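You operate a simulated robot arm through the tools that you are given. There is no shell and no other tool. Be economical: measure what you need, move in short steps, check, and stop when the job is done.

You run a simulated robot arm. Do the job below in one go: nothing can be reset, and whatever is moved stays where it is left.

TASK
Add one shot to the bag under the sugar hopper, stand it in its row and fit the orange clip.
Fine: the shuttle ends in the open. Set down upright: bag thirty-one.

The check looks at the end state, three seconds after you hand in, the way a careful person would. Anything else that was tipped, shoved, dropped, spilled or broken makes it a failure.

THE ROBOT
A 7-joint arm with a two-finger parallel gripper, fixed in place. Base frame: the origin is at the foot of the arm, x ahead of it, y to its left, z up; the work surface is at about z = 0.82. Units: m, rad, N and s.
With the tool pointing down near the work surface it reaches from about 0.3 to 0.7 m from the base axis. Its first joint turns from -1.152 to 1.152 rad. Payload 1.57 kg.
The tool frame sits at the grasp point between the pads (the TCP): z along the fingers, y along the line on which they close. The tips reach 0.03 m beyond it. The gripper opens to 0.11 m. The fingers are 0.024 m wide and 0.012 m thick; the gripper's body (0.048 by 0.112 m) begins 0.078 m behind the TCP.
Orientation is that of the tool frame in the base frame, as a unit quaternion [w, x, y, z]. With the fingers straight down and closing along the base's y, the tool's x points along the base's -x, its y along +y and its z along -z.

THE INTERFACE
- The arm moves only by the tool apply_moves. Its argument "steps" is a list of rows, each an object of numbers (a shift or turn left out is 0, a gripper value left out holds the last): "gripper": the closure in counts, from 0 (fully open) to 255 (shut); "tx", "ty", "tz": the shift along the tool's x, y, z in m; "ax", "ay", "az": the turn, a rotation vector about the tool's x, y, z in rad. In form: [{"gripper": .., "tx": .., "ty": .., "tz": .., "ax": .., "ay": .., "az": ..}, ...]. A call has 1 to 20 rows; each row shifts and turns the commanded pose from where the row before left it, along the tool's axes as they then stand. Each row takes 0.2 s and may step no farther than 0.05 m and 0.15 rad from the row before; otherwise, or with a gripper value out of range, the whole call is refused. Where a pose cannot be reached the arm comes as near as it can. A force on the tool above 70 N (or 10 N above the force at the start of the call, whichever is more), or a blocked arm, ends the call early, and 0.2 s more pass. The fingers move at their own pace (about 0.108 m/s each) and stop on an object; they squeeze with about 31 N. The grip force told is the motor's: it shows also when the fingers shut on nothing. Time passes only in rows, and 0.2 s behind the last, so rows that do not move let the fingers close. The reply holds the time, the measured pose of the TCP, the force on the tool along the base axes, the opening and the grip force, in the units named above and with some noise, with the torque about the TCP (base axes, N m) and any sound that the robot's microphone picked up, and new pictures: "show" is both (left out), scene, wrist or none.
- Cameras (640 x 400 px; columns grow to the right, rows downward): "scene" is fixed at [0.1578, -0.3942, 1.3898]; the picture's right is [0.81, -0.58, 0.00], its down [-0.41, -0.57, -0.71] and it looks along [0.42, 0.58, -0.70] (base axes); focal length 310 px, centre (320, 200). "wrist" rides on the gripper at [0.07, 0.016, -0.141] in the tool frame; the picture's right is [-0.23, 0.97, 0.00], its down [-0.86, -0.20, -0.48] and it looks along [-0.47, -0.11, 0.88] (tool axes); focal length 222 px, centre (320, 200). There is no depth. A picture from a camera that has moved, and an enlarged one, comes with that camera's place and axes in the base frame and with its lens.
- zoom(camera, box): a new picture of the part [left, top, right, bottom] of that camera's present view, enlarged. No time passes.
- hand_in(): hands the job in; it is judged then, once.

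Work in short steps. Places have to be worked out from the pictures, the camera data and where the tool is seen: move nearer, look again, correct. Check each grasp and each placing, and mend what went wrong. You have 120 turns and 200 pictures in all, those below and enlarged ones among them. Open the gripper and draw the arm clear of the work before you hand the job in, unless the task says otherwise; then end with one line.

The tools are called after "Call:" as a command line: name --argument value ..., lists and objects as JSON in quotes. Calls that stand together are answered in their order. apply_moves: Moves the arm, as the interface text tells. Its arguments: {"type":"object","properties":{"steps":{"type":"array"},"show":{"type":"string","enum":["both","scene","wrist","none"]}},"required":["steps"]} The other tools are called the same way: zoom (camera, box) takes an enlarged picture of a part of a camera's view; hand_in () hands the job in.

At the start:

```text
t: 0.0
position: [0.3883, -0.0554, 1.1534]
orientation: [-0.001, 0.001, 1.0, 0.0]
force: [-0.6, 0.3, 0.0]
moment: [0.01, 0.0, -0.02]
width: 0.1102
grip_force: 0.1
```

scene: 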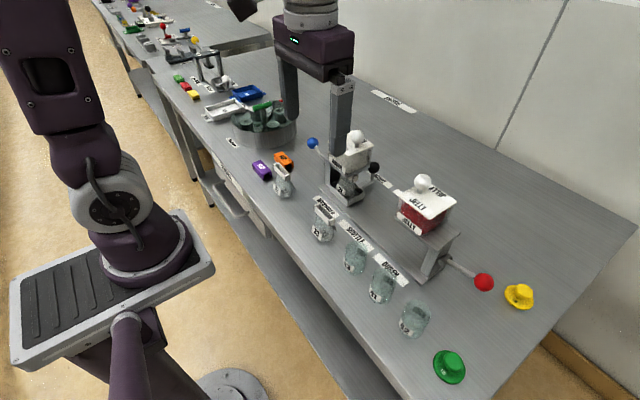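
wrist: 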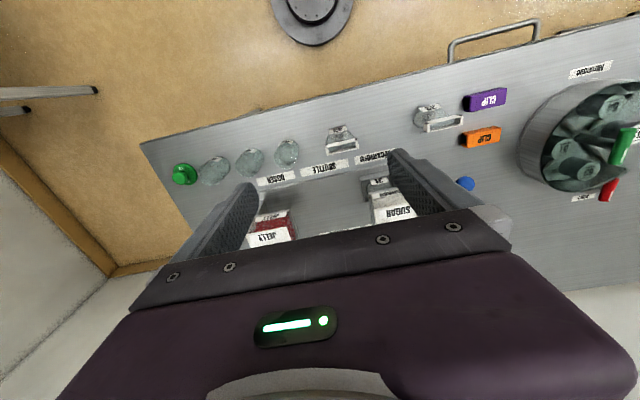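

I'll look closely at the bench first.

Call:
zoom --camera "scene" --box '[240, 120, 400, 220]'

Call:
zoom --camera "scene" --box '[290, 180, 546, 340]'

Call:
zoom --camera "wrist" --box '[140, 80, 540, 260]'

Call:
zoom --camera "scene" --box '[140, 40, 332, 160]'

```text
4.00 times, centred on (320, 170) of scene
camera zoom: at [0.1578, -0.3942, 1.3898], right [0.81, -0.58, 0.0], down [-0.41, -0.57, -0.71], along [0.42, 0.58, -0.7], focal length 1239 px, centre (320, 320)
```

zoom: 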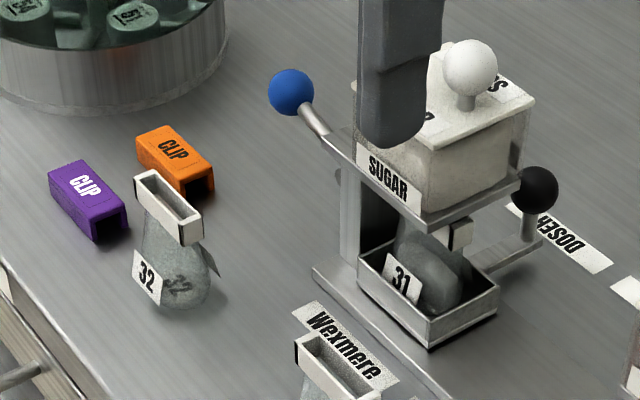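

```text
2.50 times, centred on (418, 260) of scene
camera zoom: at [0.1578, -0.3942, 1.3898], right [0.81, -0.58, 0.0], down [-0.41, -0.57, -0.71], along [0.42, 0.58, -0.7], focal length 775 px, centre (75, 50)
```

zoom: 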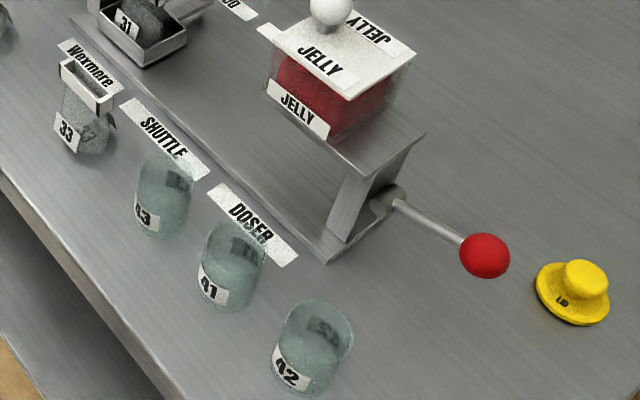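

```text
1.60 times, centred on (340, 170) of wrist
camera zoom: at [0.3199, -0.0376, 1.2953], right [0.23, 0.97, 0.0], down [0.86, -0.2, 0.48], along [0.47, -0.11, -0.88], focal length 355 px, centre (288, 248)
```

zoom: 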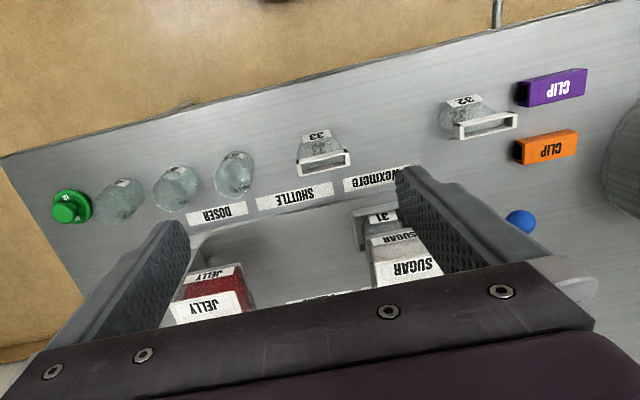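

```text
3.33 times, centred on (236, 100) of scene
camera zoom: at [0.1578, -0.3942, 1.3898], right [0.81, -0.58, 0.0], down [-0.41, -0.57, -0.71], along [0.42, 0.58, -0.7], focal length 1033 px, centre (600, 533)
```

zoom: 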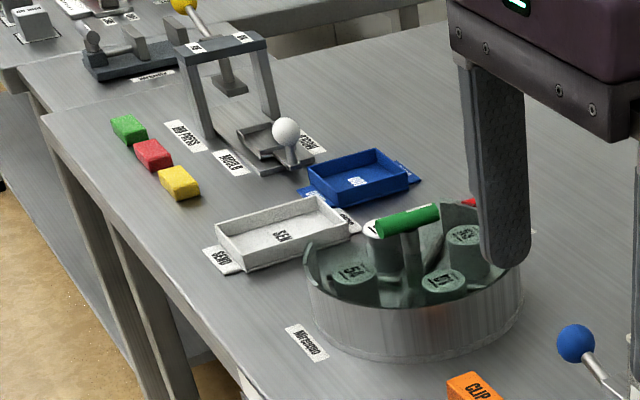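

Bag 31 sits in the shuttle tray under the sugar hopper, at about (0.56, 0.05). The blue lever ball is near (0.56, 0.20, 0.90). I'll move the wrist camera for a closer view from the front left.

Call:
apply_moves --steps '[{"tx": 0.03, "ty": 0.04, "tz": 0.0}, {"tx": 0.03, "ty": 0.04, "tz": 0.0}, {"tx": 0.0, "ty": 0.04, "tz": 0.0, "ay": -0.15}, {"ay": -0.15}, {"ay": -0.15}, {"ay": -0.15}, {}]'

```text
t: 1.6
position: [0.3282, 0.0636, 1.1551]
orientation: [0.297, 0.0, 0.955, 0.0]
force: [-1.1, -0.1, 0.4]
moment: [0.02, 0.0, 0.03]
width: 0.1101
grip_force: 0.1
camera wrist: at [0.1913, 0.0819, 1.2312], right [0.19, 0.97, 0.13], down [0.43, -0.2, 0.88], along [0.88, -0.11, -0.46], focal length 222 px, centre (320, 200)
```

scene: 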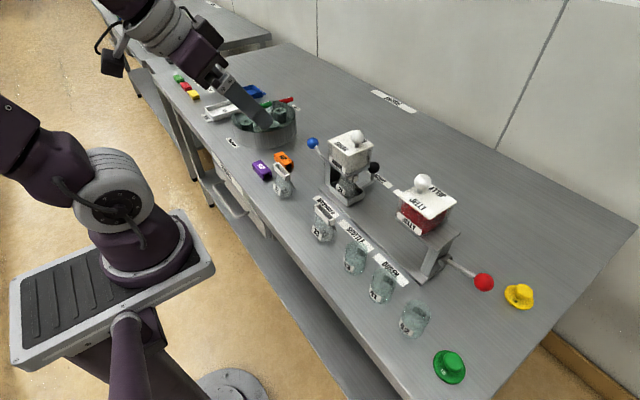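
wrist: 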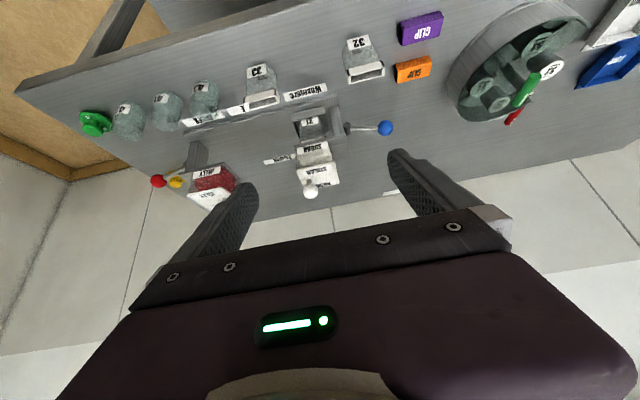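

Call:
zoom --camera "wrist" --box '[220, 20, 460, 210]'

Call:
zoom --camera "scene" --box '[290, 120, 418, 210]'

```text
2.11 times, centred on (340, 115) of wrist
camera zoom: at [0.1913, 0.0819, 1.2312], right [0.19, 0.97, 0.13], down [0.43, -0.2, 0.88], along [0.88, -0.11, -0.46], focal length 468 px, centre (278, 379)
```

zoom: 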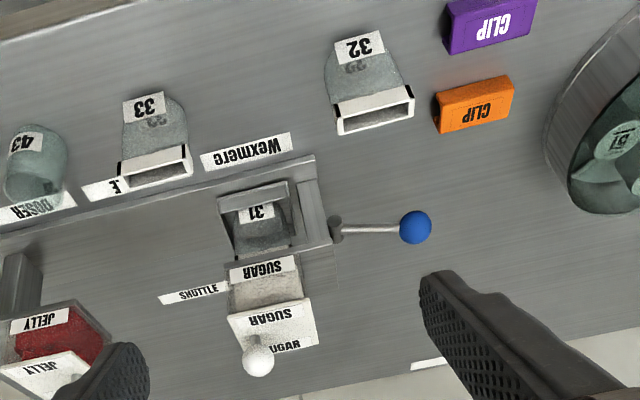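

```text
4.44 times, centred on (354, 165) of scene
camera zoom: at [0.1578, -0.3942, 1.3898], right [0.81, -0.58, 0.0], down [-0.41, -0.57, -0.71], along [0.42, 0.58, -0.7], focal length 1377 px, centre (169, 356)
```

zoom: 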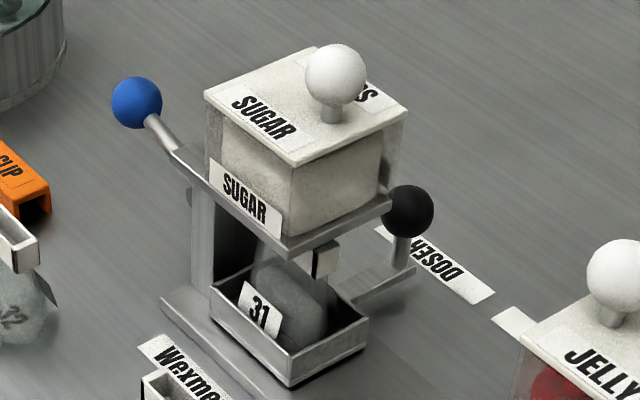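

I need to see how the lever is mounted and what is under the hopper, so I'll view it from the left with the camera facing -y.

Call:
apply_moves --steps '[{"ay": 0.15}, {"ay": 0.15}, {"ay": 0.15, "ty": 0.04}, {"ty": 0.05, "az": 0.15}, {"ty": 0.05, "az": 0.15}, {"tx": -0.03, "ty": 0.04, "az": 0.15}, {"tx": -0.02, "az": 0.15}, {"az": 0.15}, {"az": 0.15}, {"az": 0.15}, {"az": 0.15}, {"tz": 0.03}, {"tz": 0.03}, {}]'

```text
t: 4.6
position: [0.4019, 0.2267, 1.1036]
orientation: [0.062, 0.563, 0.823, 0.043]
force: [0.7, -0.2, -0.7]
moment: [0.0, -0.02, -0.02]
width: 0.1101
grip_force: 0.0
camera wrist: at [0.3718, 0.2989, 1.2411], right [0.98, 0.14, 0.15], down [0.05, -0.87, 0.49], along [0.2, -0.47, -0.86], focal length 222 px, centre (320, 200)
```

scene: 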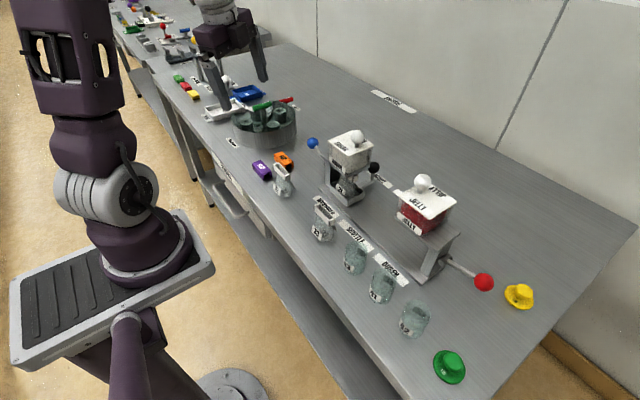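
wrist: 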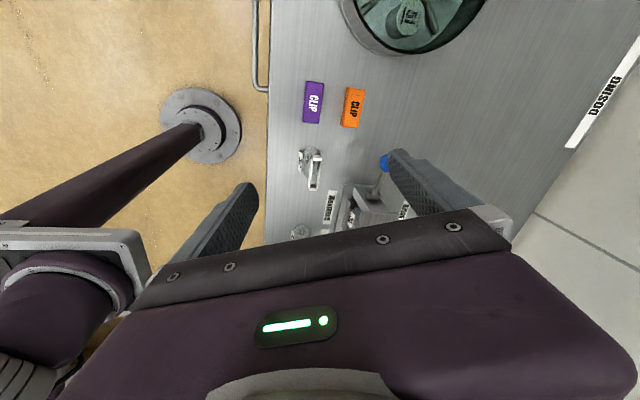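

Call:
apply_moves --steps '[{"ay": -0.15, "tx": 0.03}, {"ay": -0.15, "tx": 0.03}, {"ay": -0.15, "ty": 0.03}, {"ay": -0.15, "ty": 0.04}, {}]' --show "wrist"

```text
t: 5.8
position: [0.447, 0.3073, 1.1044]
orientation: [0.303, 0.55, 0.768, -0.127]
force: [-1.4, -0.3, -0.4]
moment: [0.0, 0.0, -0.02]
width: 0.1098
grip_force: 0.0
camera wrist: at [0.4023, 0.4428, 1.1746], right [0.95, 0.18, 0.27], down [-0.16, -0.48, 0.86], along [0.28, -0.86, -0.42], focal length 222 px, centre (320, 200)
```

wrist: 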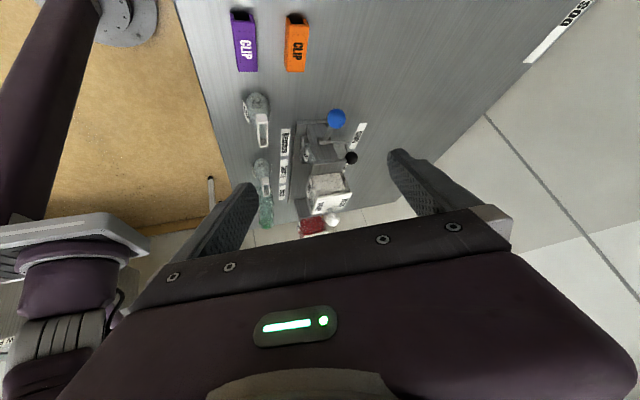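

Call:
zoom --camera "wrist" --box '[224, 80, 400, 240]'

```text
2.50 times, centred on (312, 160) of wrist
camera zoom: at [0.4023, 0.4428, 1.1746], right [0.95, 0.18, 0.27], down [-0.16, -0.48, 0.86], along [0.28, -0.86, -0.42], focal length 555 px, centre (340, 300)
```

zoom: 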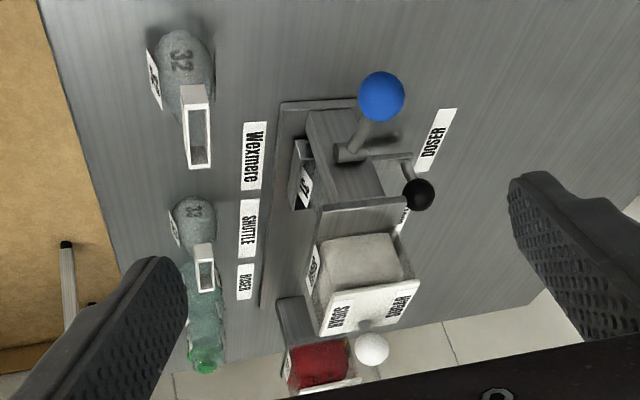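

The lever pivots on a pin at about (0.555, 0.115, 0.885), with the ball out at y≈0.2, so a shot is a downward stroke. I'll straighten the tool with the camera on the +y side and hover above the ball.

Call:
apply_moves --steps '[{"ay": 0.15}, {"ay": 0.15}, {"ay": 0.15}, {"ay": 0.15}, {"ax": 0.14, "ay": 0.054}, {"az": 0.12}, {"az": 0.12}, {"az": 0.131}, {"tx": -0.036, "ty": 0.038}, {"tx": -0.036, "ty": 0.038}, {"tx": -0.036, "ty": 0.038}, {"gripper": 200, "tz": 0.04}, {"gripper": 255}, {}]'

```text
refused: row 9 steps farther than a row can; nothing moved
```

Call:
apply_moves --steps '[{"ay": 0.15}, {"ay": 0.15}, {"ay": 0.15}, {"ay": 0.15}, {"ax": 0.138, "ay": 0.054}, {"az": 0.12}, {"az": 0.12}, {"az": 0.131}, {"tx": -0.027, "ty": 0.028}, {"tx": -0.027, "ty": 0.028}, {"tx": -0.027, "ty": 0.028}, {"tx": -0.027, "ty": 0.028}, {"gripper": 255, "tz": 0.04}, {"gripper": 255}, {}]'

```text
t: 9.0
position: [0.56, 0.1957, 1.0685]
orientation: [0.001, 0.706, 0.708, 0.001]
force: [0.7, -0.2, 0.3]
moment: [0.04, -0.01, -0.02]
width: 0.0002
grip_force: 21.9
camera wrist: at [0.5771, 0.2665, 1.2104], right [0.97, -0.23, 0.0], down [-0.2, -0.86, 0.48], along [-0.11, -0.47, -0.88], focal length 222 px, centre (320, 200)
```

scene: 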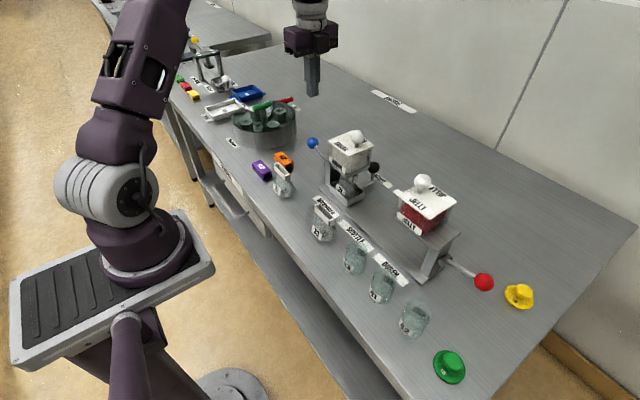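
wrist: 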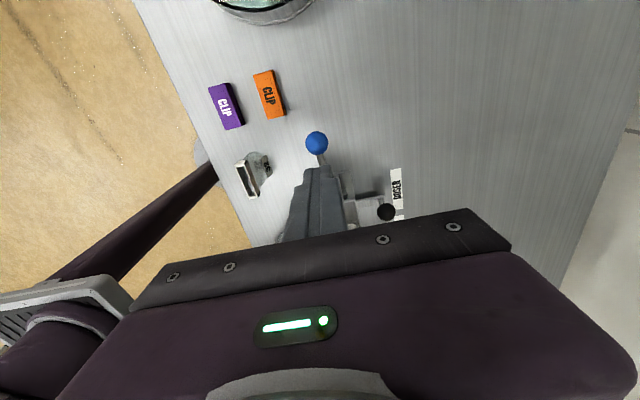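

Ball refined to about (0.557, 0.193, 0.908). I'll descend to just above it and look again.

Call:
apply_moves --steps '[{"tz": 0.04, "tx": -0.003, "ty": -0.003}, {"tz": 0.04}, {"tz": 0.02}, {}]'

Call:
zoom --camera "scene" --box '[270, 90, 398, 210]'

```text
t: 10.0
position: [0.5551, 0.1958, 0.968]
orientation: [0.001, 0.707, 0.707, 0.001]
force: [0.3, -0.5, 0.0]
moment: [0.02, 0.01, 0.0]
width: 0.0002
grip_force: 21.4
camera wrist: at [0.5731, 0.2666, 1.1086], right [0.97, -0.23, 0.0], down [-0.2, -0.86, 0.48], along [-0.11, -0.47, -0.88], focal length 222 px, centre (320, 200)
```

scene: 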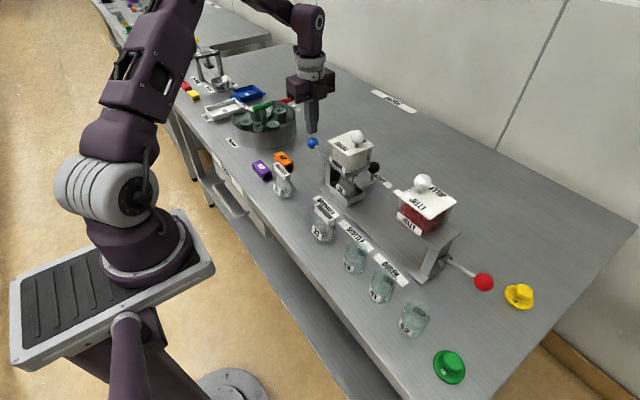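
wrist: 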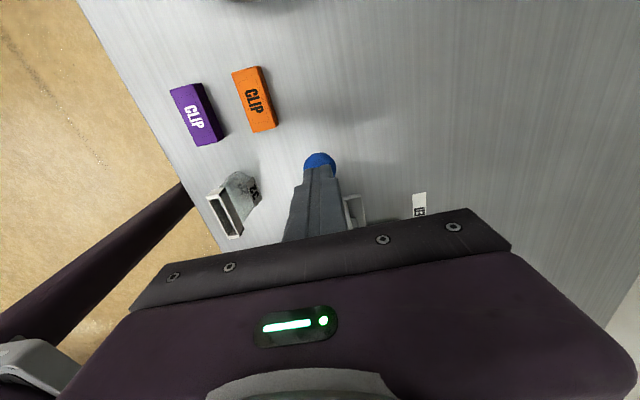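

```text
3.33 times, centred on (334, 150) of scene
camera zoom: at [0.1578, -0.3942, 1.3898], right [0.81, -0.58, 0.0], down [-0.41, -0.57, -0.71], along [0.42, 0.58, -0.7], focal length 1033 px, centre (273, 367)
```

zoom: 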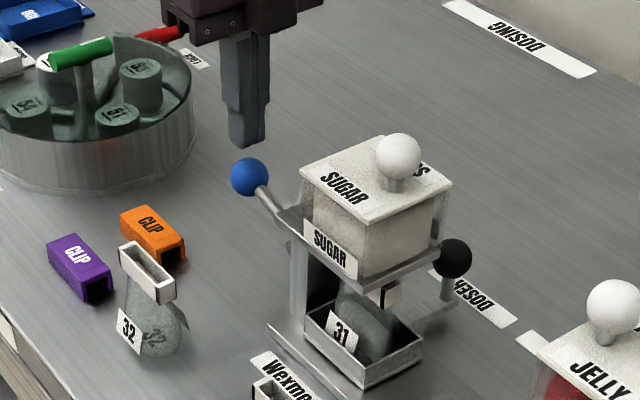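

The tips are centred above the ball, so I'll press down in small rows and watch the force.

Call:
apply_moves --steps '[{"tz": 0.01}, {"tz": 0.01}, {"tz": 0.01}, {"tz": 0.01}, {}]'

Call:
zoom --camera "scene" --box '[270, 90, 398, 210]'

```text
t: 11.2
position: [0.5564, 0.1948, 0.9257]
orientation: [0.0, 0.707, 0.708, 0.001]
force: [-0.7, 1.0, 1.8]
moment: [0.02, -0.02, 0.01]
width: 0.0
grip_force: 21.5
camera wrist: at [0.5729, 0.266, 1.0678], right [0.97, -0.23, 0.0], down [-0.2, -0.86, 0.48], along [-0.11, -0.47, -0.88], focal length 222 px, centre (320, 200)
```

scene: 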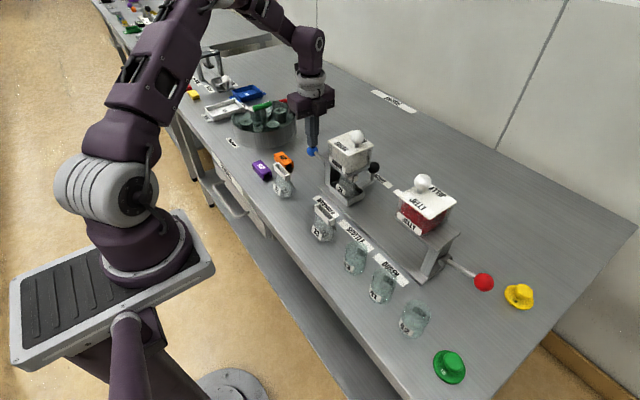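
wrist: 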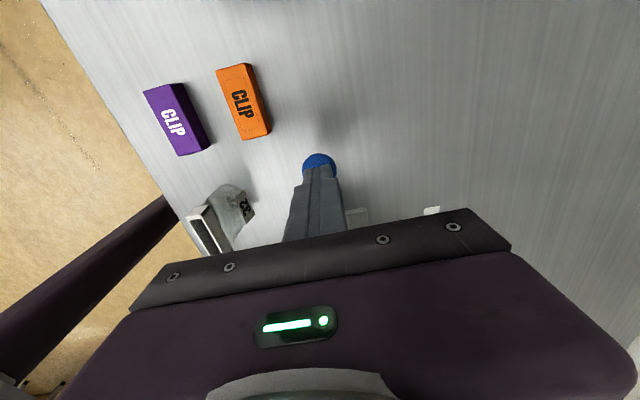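

```text
3.33 times, centred on (334, 150) of scene
camera zoom: at [0.1578, -0.3942, 1.3898], right [0.81, -0.58, 0.0], down [-0.41, -0.57, -0.71], along [0.42, 0.58, -0.7], focal length 1033 px, centre (273, 367)
```

zoom: 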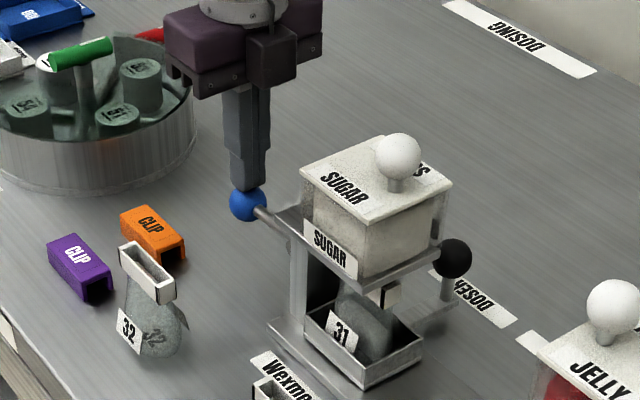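

The lever swings down with about 2 N, with no sound yet. Continuing the stroke.

Call:
apply_moves --steps '[{"tz": 0.01}, {"tz": 0.01}, {"tz": 0.01}, {}]'

Call:
zoom --camera "scene" --box '[270, 90, 398, 210]'

```text
t: 11.9
position: [0.5561, 0.1946, 0.9096]
orientation: [0.001, 0.707, 0.707, 0.004]
force: [-14.7, -3.7, 29.8]
moment: [-0.26, 0.48, -0.07]
width: 0.0
grip_force: 21.5
stopped in row 3: the force on the tool passed its limit at 89 N (the readings are from after the stop); the commanded pose is now the measured one
camera wrist: at [0.5725, 0.265, 1.0515], right [0.97, -0.23, 0.01], down [-0.2, -0.86, 0.47], along [-0.1, -0.46, -0.88], focal length 222 px, centre (320, 200)
```

scene: 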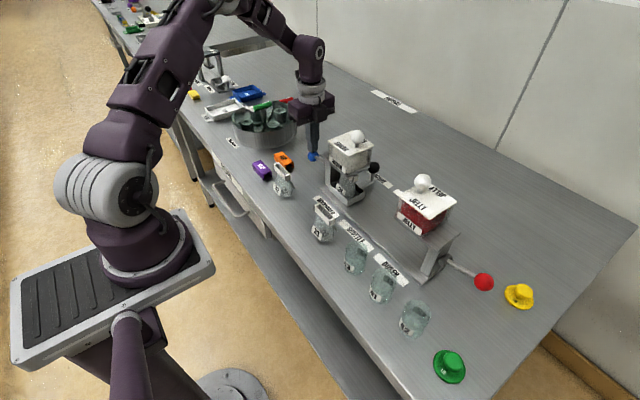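
wrist: 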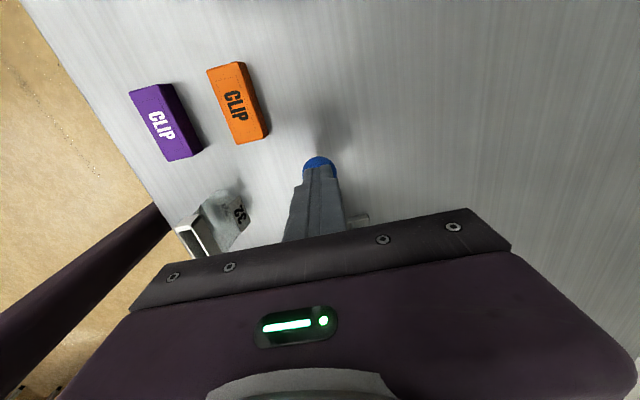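

```text
3.33 times, centred on (334, 150) of scene
camera zoom: at [0.1569, -0.3945, 1.3898], right [0.81, -0.58, 0.0], down [-0.41, -0.57, -0.71], along [0.42, 0.58, -0.7], focal length 1033 px, centre (273, 367)
```

zoom: 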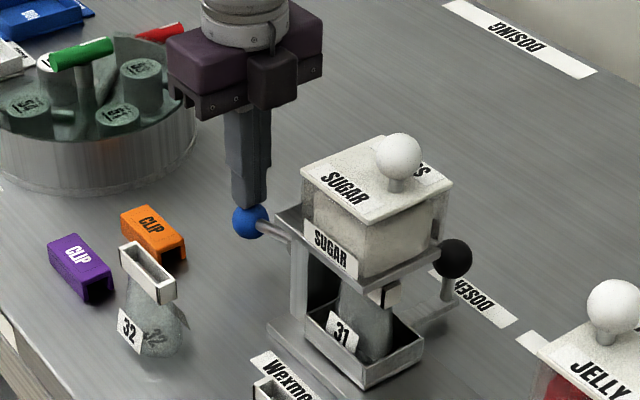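

The lever hit its end stop and the bag now looks fuller, so the shot went in. I'll lift slowly and see whether the lever returns.

Call:
apply_moves --steps '[{"tz": -0.01}, {"tz": -0.015}, {"tz": -0.02}, {"tz": -0.03}, {"tz": -0.04}, {"tz": -0.04}, {}]'

Call:
zoom --camera "scene" --box '[300, 120, 396, 210]'

```text
t: 13.5
position: [0.5565, 0.1971, 1.0635]
orientation: [0.002, 0.707, 0.708, 0.004]
force: [-0.2, 0.1, 0.3]
moment: [-0.02, 0.02, -0.02]
width: 0.0
grip_force: 21.6
camera wrist: at [0.5735, 0.2673, 1.2049], right [0.97, -0.23, 0.01], down [-0.2, -0.86, 0.47], along [-0.1, -0.46, -0.88], focal length 222 px, centre (320, 200)
```

scene: 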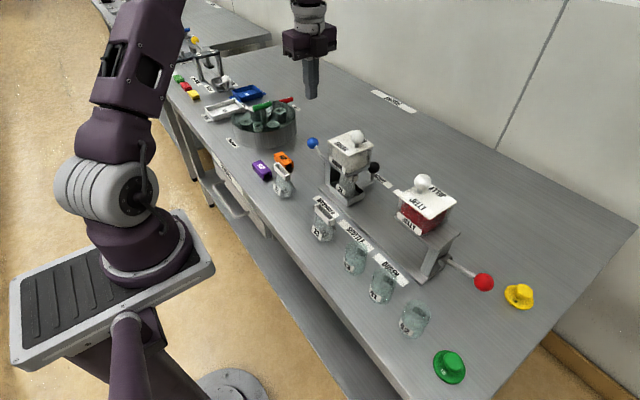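
wrist: 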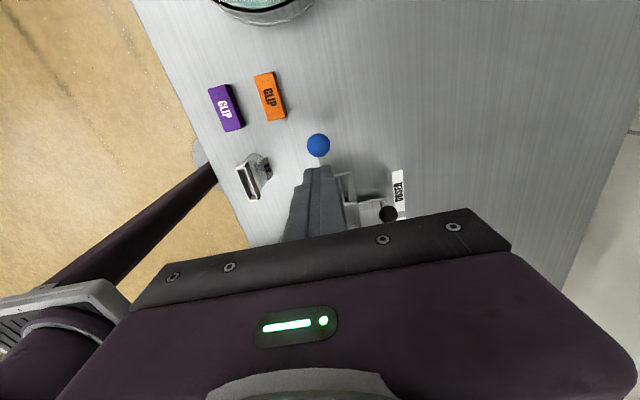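

```text
4.44 times, centred on (348, 165) of scene
camera zoom: at [0.1578, -0.3942, 1.3898], right [0.81, -0.58, 0.0], down [-0.41, -0.57, -0.71], along [0.42, 0.58, -0.7], focal length 1377 px, centre (196, 356)
```

zoom: 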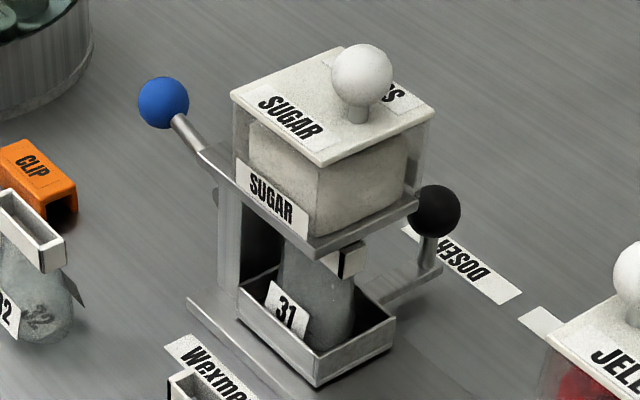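

The shot is in and the lever sprang back. Next is the black shuttle knob, triangulated at (0.646, 0.042, 0.882). I'll rise and turn so the camera sits on the +x side, clear of the hopper.

Call:
apply_moves --steps '[{"tz": -0.04}, {"ty": 0.03, "tx": -0.03}, {"ty": 0.03, "tx": -0.03}, {"ty": 0.03, "tx": -0.03}, {"az": 0.1428}, {"az": 0.1428}, {"az": 0.1428}, {"az": 0.1428}, {"az": 0.1428}, {"az": 0.1428}, {"az": 0.1428}, {"az": 0.1428}, {"az": 0.1428}, {"az": 0.1428}, {"az": 0.1428}, {}]'

```text
t: 16.9
position: [0.6435, 0.1036, 1.1028]
orientation: [-0.002, 0.977, 0.213, 0.004]
force: [0.0, -0.3, 0.1]
moment: [0.02, 0.0, 0.02]
width: 0.0
grip_force: 21.4
out of reach, approached as far as the arm can: row 4, 12, 13, 14, 15
camera wrist: at [0.7134, 0.1188, 1.2443], right [0.2, -0.98, 0.0], down [-0.86, -0.18, 0.47], along [-0.46, -0.09, -0.88], focal length 222 px, centre (320, 200)
```

scene: 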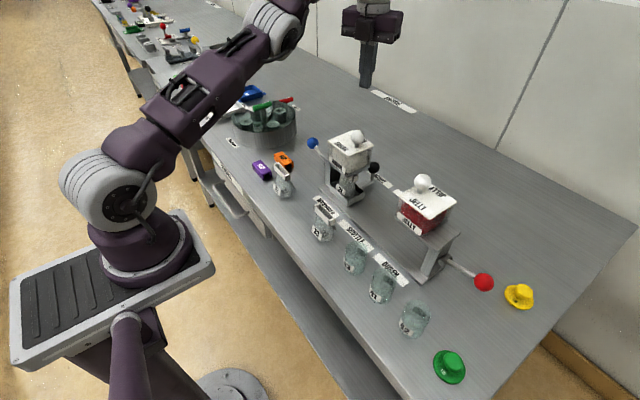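
wrist: 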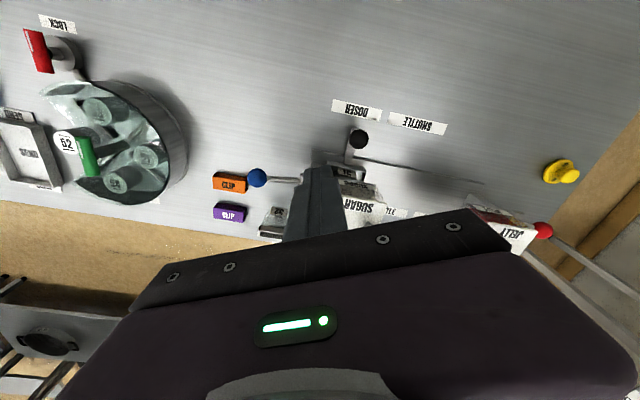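

The yaw stopped about 25° short, which is still acceptable since the body clears the lid when gripping with the fingertips. I'll sync the commanded yaw and open the fingers partway.

Call:
apply_moves --steps '[{"az": -0.14, "gripper": 110}, {}]' --show "none"

```text
t: 17.5
position: [0.6424, 0.1038, 1.1029]
orientation: [0.0, 0.96, 0.281, 0.004]
force: [-0.3, 0.6, 0.6]
moment: [0.03, 0.0, 0.0]
width: 0.0628
grip_force: 0.2
```

Call:
apply_moves --steps '[{"tx": -0.015, "ty": 0.027}, {"tx": -0.015, "ty": 0.027}, {"az": 0.11}, {"tz": 0.05}, {"tz": 0.05}, {}]'

```text
t: 18.9
position: [0.6479, 0.0403, 1.0003]
orientation: [-0.001, 0.974, 0.227, 0.004]
force: [0.1, -0.4, 0.1]
moment: [0.0, -0.01, 0.0]
width: 0.0626
grip_force: 0.1
out of reach, approached as far as the arm can: row 1
camera wrist: at [0.7177, 0.0583, 1.142], right [0.23, -0.97, 0.0], down [-0.86, -0.2, 0.47], along [-0.46, -0.11, -0.88], focal length 222 px, centre (320, 200)
```

scene: 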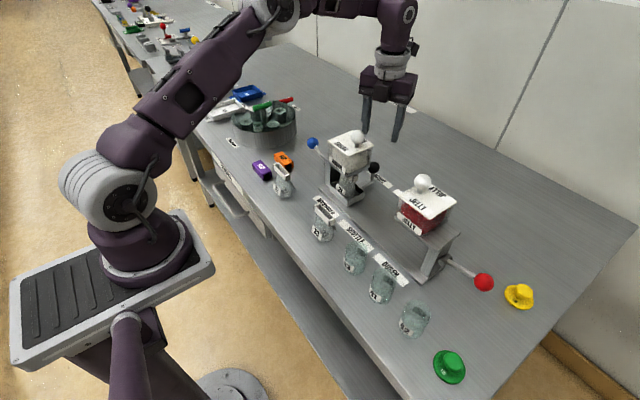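
wrist: 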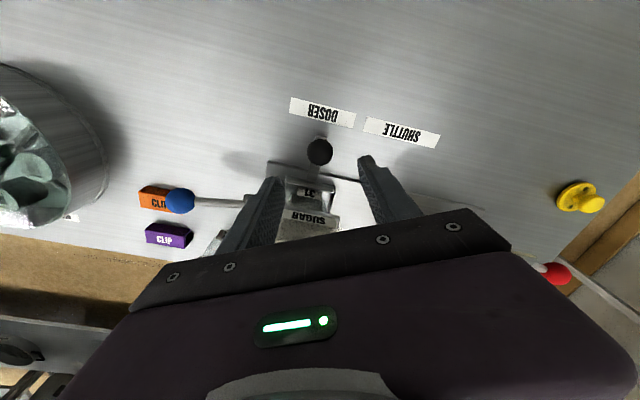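

Call:
zoom --camera "wrist" --box '[240, 120, 400, 240]'

Call:
zoom --camera "scene" --box '[320, 110, 416, 200]'

```text
3.33 times, centred on (320, 180) of wrist
camera zoom: at [0.7177, 0.0583, 1.142], right [0.23, -0.97, 0.0], down [-0.86, -0.2, 0.47], along [-0.46, -0.11, -0.88], focal length 740 px, centre (320, 267)
```

zoom: 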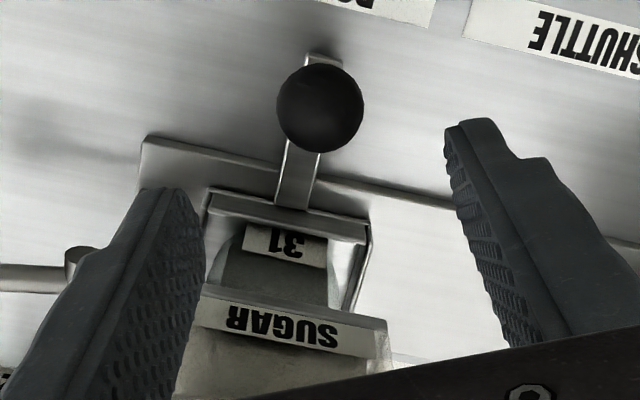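

```text
4.44 times, centred on (368, 155) of scene
camera zoom: at [0.1578, -0.3942, 1.3898], right [0.81, -0.58, 0.0], down [-0.41, -0.57, -0.71], along [0.42, 0.58, -0.7], focal length 1377 px, centre (107, 400)
```

zoom: 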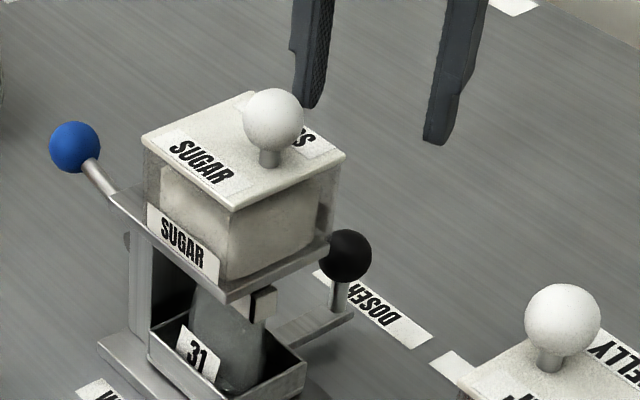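

Rechecking: the hopper's back edge is at x≈0.59 and its lid top at z≈0.99, so the fingers and body clear. I'll descend to the knob and grip it.

Call:
apply_moves --steps '[{"tz": 0.03}, {"tz": 0.03}, {"tz": 0.03}, {}]'

```text
t: 19.9
position: [0.6475, 0.0405, 0.9135]
orientation: [-0.001, 0.974, 0.227, 0.004]
force: [-0.7, 1.2, 0.2]
moment: [-0.02, -0.02, -0.02]
width: 0.0627
grip_force: 0.1
camera wrist: at [0.7178, 0.0568, 1.0558], right [0.23, -0.97, 0.0], down [-0.86, -0.2, 0.47], along [-0.46, -0.11, -0.88], focal length 222 px, centre (320, 200)
```

scene: 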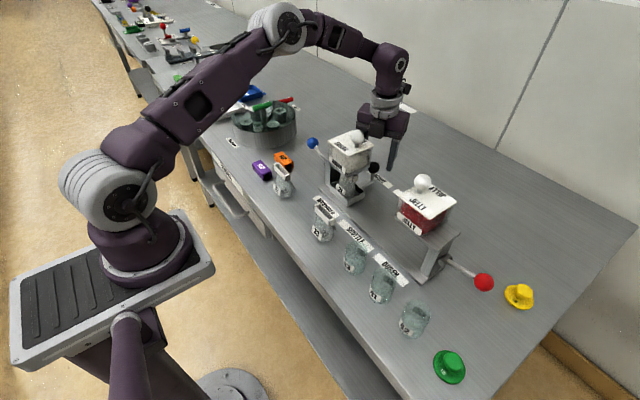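
wrist: 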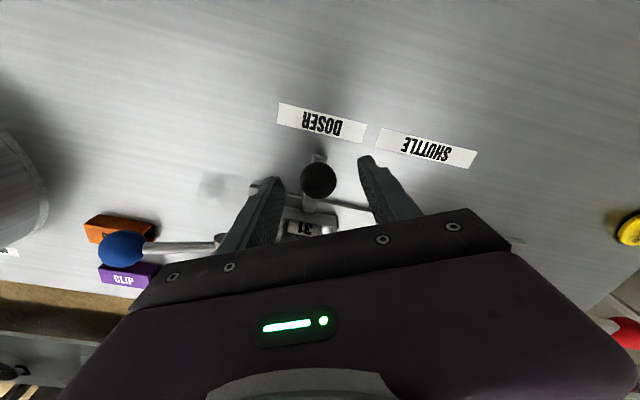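

Call:
apply_moves --steps '[{"tz": 0.015}, {"gripper": 200}, {"gripper": 200}, {}]'

```text
t: 20.9
position: [0.6489, 0.0405, 0.8988]
orientation: [-0.002, 0.974, 0.228, 0.003]
force: [-5.8, 1.9, -0.2]
moment: [0.24, -0.01, 0.05]
width: 0.0315
grip_force: 40.1
camera wrist: at [0.7187, 0.0581, 1.0403], right [0.23, -0.97, 0.0], down [-0.86, -0.2, 0.47], along [-0.46, -0.11, -0.88], focal length 222 px, centre (320, 200)
```

scene: 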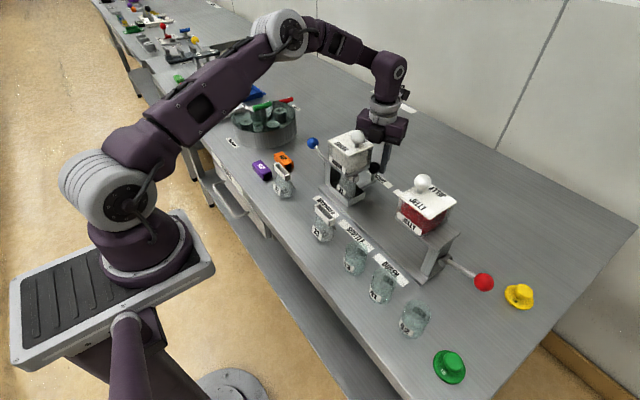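
wrist: 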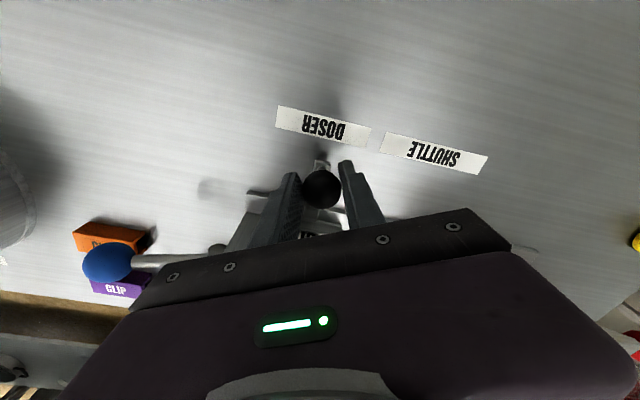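

The knob is gripped (0.0315 m). I'll slide the shuttle gently toward -y.

Call:
apply_moves --steps '[{"tx": -0.0022, "ty": 0.0045}, {"tx": -0.0044, "ty": 0.009}, {"tx": -0.0044, "ty": 0.009}, {"tx": -0.0044, "ty": 0.009}, {"tx": -0.0044, "ty": 0.009}, {"tx": -0.0044, "ty": 0.009}, {}]'

Call:
zoom --camera "scene" --box '[310, 120, 470, 220]'

```text
t: 22.5
position: [0.6495, -0.0139, 0.897]
orientation: [-0.001, 0.974, 0.228, 0.005]
force: [-11.0, -0.9, 32.3]
moment: [-0.09, 0.39, -0.04]
width: 0.0317
grip_force: 40.5
camera wrist: at [0.7183, 0.004, 1.0399], right [0.23, -0.97, 0.0], down [-0.86, -0.2, 0.47], along [-0.46, -0.11, -0.88], focal length 222 px, centre (320, 200)
```

scene: 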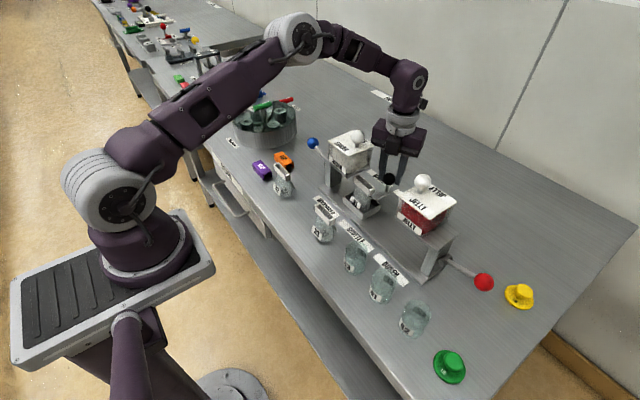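
wrist: 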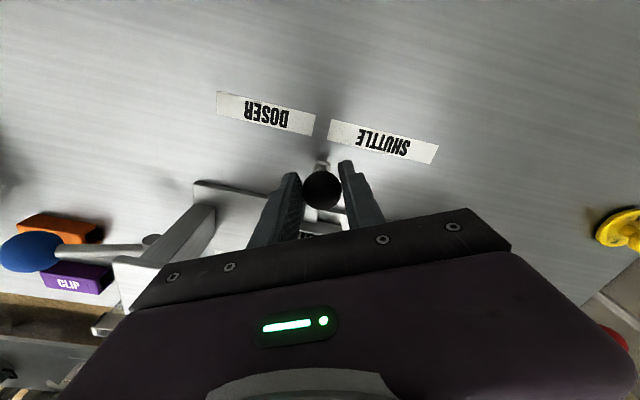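

```text
4.00 times, centred on (390, 170) of scene
camera zoom: at [0.1569, -0.3942, 1.3899], right [0.81, -0.58, 0.0], down [-0.41, -0.57, -0.71], along [0.42, 0.58, -0.7], focal length 1239 px, centre (40, 320)
```

zoom: 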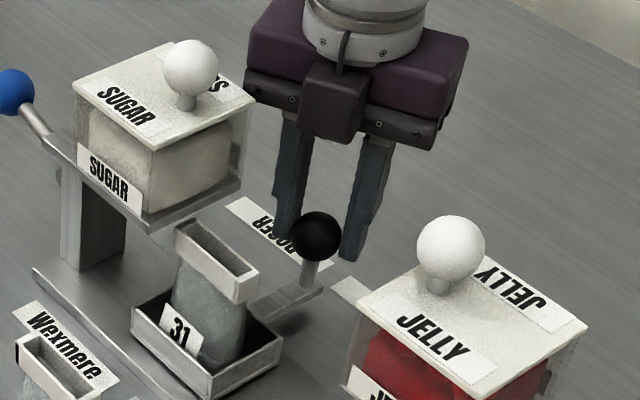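

The shuttle is sliding and bag 31 stays upright. There's an upward load, so I'll relieve it by 2 mm and carry on to mid-gap (y≈-0.07).

Call:
apply_moves --steps '[{"tz": -0.0015}, {"tx": -0.0044, "ty": 0.009}, {"tx": -0.0044, "ty": 0.009}, {"tx": -0.0044, "ty": 0.009, "tz": -0.001}, {"tx": -0.0044, "ty": 0.009}, {"tx": -0.0044, "ty": 0.009}, {"tx": -0.0022, "ty": 0.0045}, {}]'

Call:
zoom --camera "scene" --box '[310, 130, 470, 230]'

```text
t: 24.3
position: [0.6489, -0.0689, 0.8977]
orientation: [-0.001, 0.974, 0.228, 0.003]
force: [-8.2, 2.7, -5.5]
moment: [0.0, 0.4, -0.05]
width: 0.0311
grip_force: 40.1
camera wrist: at [0.7193, -0.0519, 1.0394], right [0.23, -0.97, 0.0], down [-0.86, -0.2, 0.47], along [-0.46, -0.11, -0.88], focal length 222 px, centre (320, 200)
```

scene: 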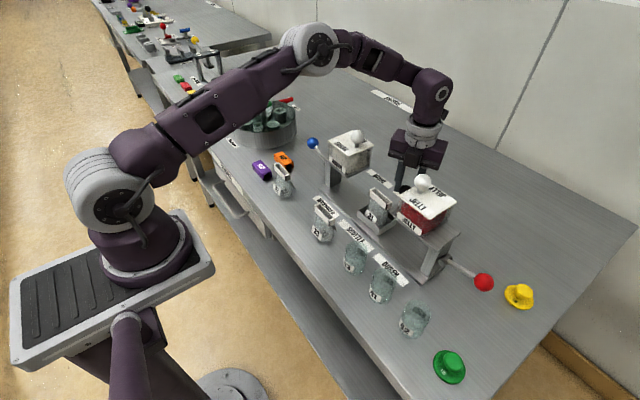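
wrist: 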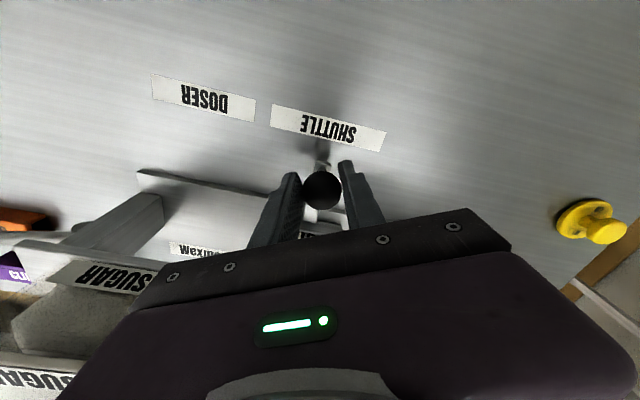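

```text
4.00 times, centred on (390, 180) of scene
camera zoom: at [0.1577, -0.3942, 1.3898], right [0.81, -0.58, 0.0], down [-0.41, -0.57, -0.71], along [0.42, 0.58, -0.7], focal length 1239 px, centre (40, 280)
```

zoom: 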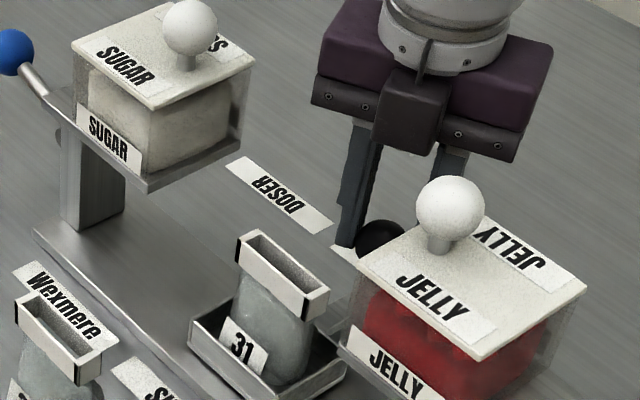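

Knob y is -0.069, midway between the hoppers (0.042 and -0.177), so the shuttle is in the open. I'll release the knob and rise.

Call:
apply_moves --steps '[{"gripper": 110}, {"gripper": 110}, {"tz": -0.03}, {"tz": -0.05}, {"tz": -0.05}, {"tz": -0.05}, {}]'

Call:
zoom --camera "scene" --box '[310, 130, 470, 230]'

```text
t: 25.9
position: [0.6457, -0.0687, 1.0808]
orientation: [-0.001, 0.974, 0.228, 0.004]
force: [0.3, -0.2, 0.4]
moment: [0.01, 0.0, 0.0]
width: 0.0625
grip_force: 0.1
camera wrist: at [0.715, -0.0511, 1.2237], right [0.23, -0.97, 0.0], down [-0.86, -0.2, 0.47], along [-0.46, -0.11, -0.88], focal length 222 px, centre (320, 200)
```

scene: 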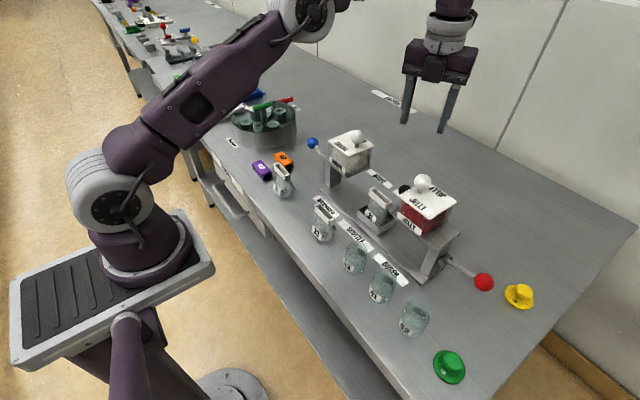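
wrist: 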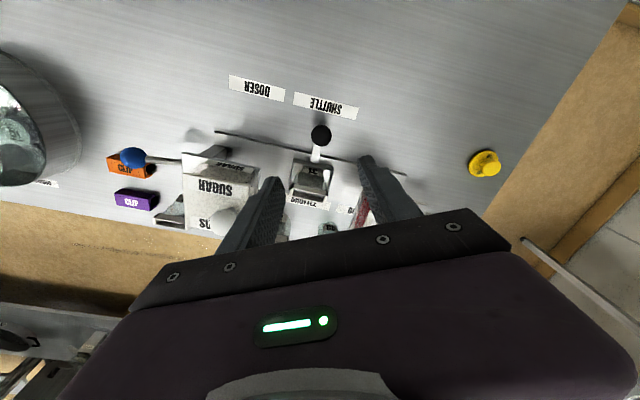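

```text
4.00 times, centred on (390, 180) of scene
camera zoom: at [0.1578, -0.3942, 1.3898], right [0.81, -0.58, 0.0], down [-0.41, -0.57, -0.71], along [0.42, 0.58, -0.7], focal length 1239 px, centre (40, 280)
```

zoom: 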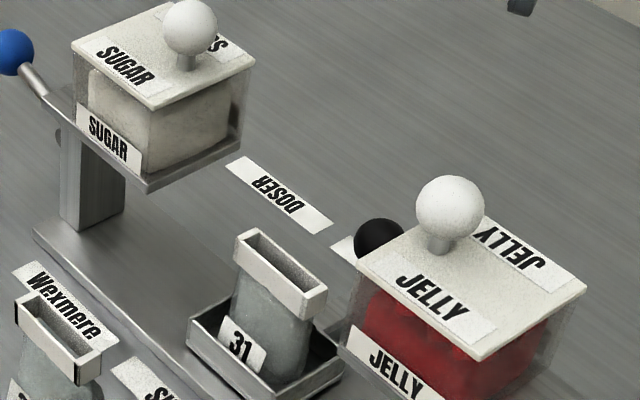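

The shuttle stays put. The bag rim centre is at about (0.557, -0.069, 0.91), long along y. I'll turn back to yaw 0 so the fingers close along y with the camera on the robot side.

Call:
apply_moves --steps '[{"tz": -0.04}, {"az": -0.149}, {"az": -0.149}, {"az": -0.149}, {"az": -0.149}, {"az": -0.149}, {"az": -0.149}, {"az": -0.149}, {"az": -0.149}, {"az": -0.149}, {"az": -0.149}, {"az": -0.149}, {"az": -0.149}, {"az": -0.149}, {"az": -0.149}, {"az": -0.149}, {"az": -0.149}, {"az": -0.149}, {"az": -0.149}, {}]' --show "none"

Call:
apply_moves --steps '[{"tx": 0.044, "gripper": 55}, {"tx": 0.044}, {"tz": 0.05}, {}]'

```text
t: 30.1
position: [0.6478, -0.0694, 1.1202]
orientation: [0.004, -0.001, 1.0, 0.002]
force: [-0.2, 0.4, 0.1]
moment: [0.02, 0.02, 0.02]
width: 0.0625
grip_force: 0.1
out of reach, approached as far as the arm can: row 1
```

```text
t: 31.1
position: [0.6486, -0.0689, 1.066]
orientation: [0.004, 0.001, 1.0, 0.002]
force: [0.9, -1.1, 0.2]
moment: [-0.03, -0.01, 0.0]
width: 0.0861
grip_force: 0.1
out of reach, approached as far as the arm can: row 1, 2
camera wrist: at [0.5784, -0.0526, 1.2064], right [0.23, 0.97, 0.01], down [0.85, -0.2, 0.48], along [0.47, -0.11, -0.88], focal length 222 px, centre (320, 200)
```

scene: 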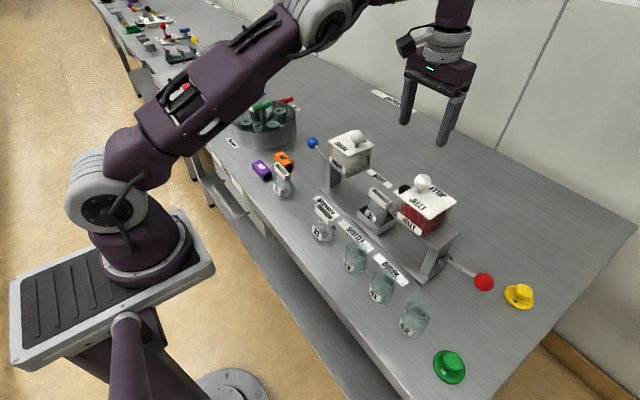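
wrist: 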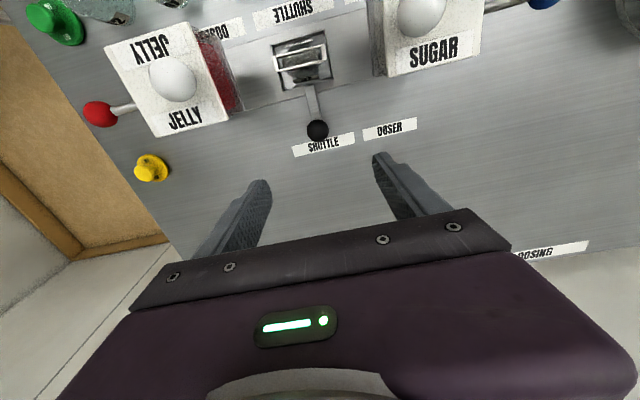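

The -x shift did not take effect, so I'll try it again with smaller steps.

Call:
apply_moves --steps '[{"tx": 0.01}, {"tx": 0.02}, {}]' --show "scene"

```text
t: 31.9
position: [0.616, -0.0718, 1.0689]
orientation: [0.003, 0.0, 1.0, 0.002]
force: [0.1, 0.9, 0.5]
moment: [-0.01, 0.0, 0.02]
width: 0.0861
grip_force: 0.1
```

scene: 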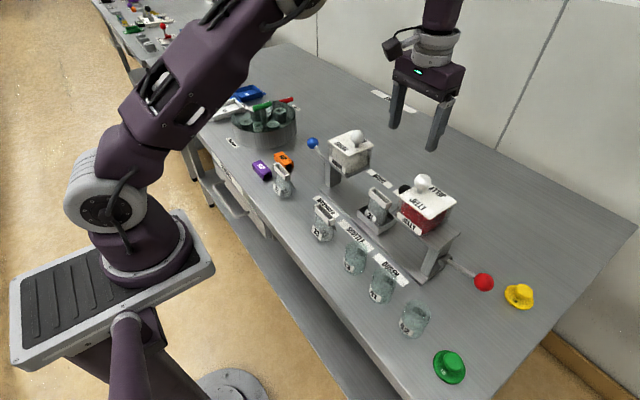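

Smaller steps work. I'll continue to x≈0.557.

Call:
apply_moves --steps '[{"tx": 0.02}, {"tx": 0.02}, {"tx": 0.019, "ty": 0.002}, {}]'

```text
t: 32.9
position: [0.5559, -0.0685, 1.0686]
orientation: [0.003, 0.0, 1.0, 0.002]
force: [0.1, 0.5, -0.7]
moment: [0.01, -0.01, 0.0]
width: 0.0862
grip_force: 0.1
camera wrist: at [0.4873, -0.0515, 1.2096], right [0.23, 0.97, 0.01], down [0.85, -0.2, 0.48], along [0.47, -0.11, -0.88], focal length 222 px, centre (320, 200)
```

scene: 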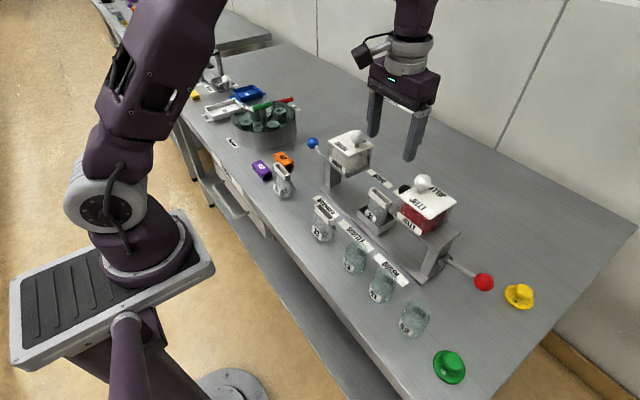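
wrist: 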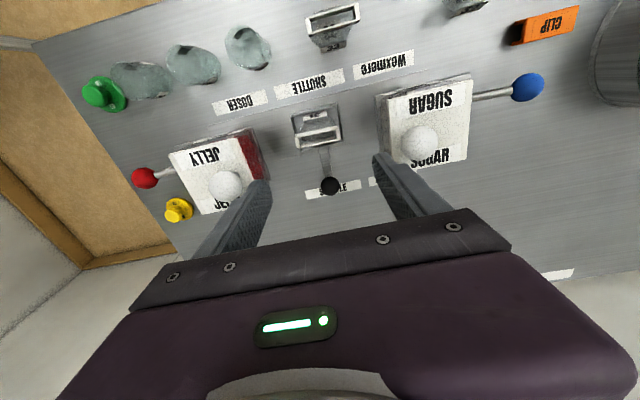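

Call:
zoom --camera "wrist" --box '[160, 60, 480, 260]'

```text
2.00 times, centred on (320, 160) of wrist
camera zoom: at [0.4873, -0.0515, 1.2096], right [0.23, 0.97, 0.01], down [0.85, -0.2, 0.48], along [0.47, -0.11, -0.88], focal length 444 px, centre (320, 280)
```

zoom: 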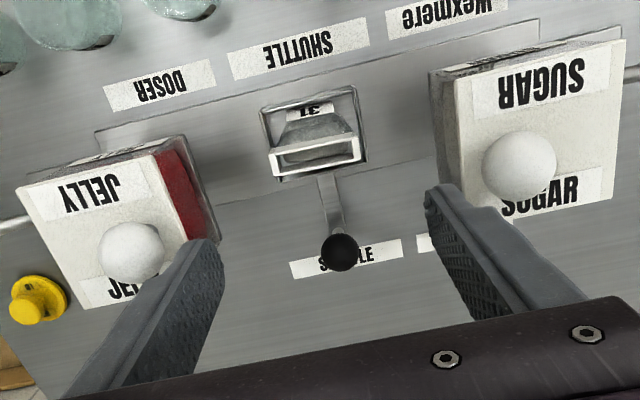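

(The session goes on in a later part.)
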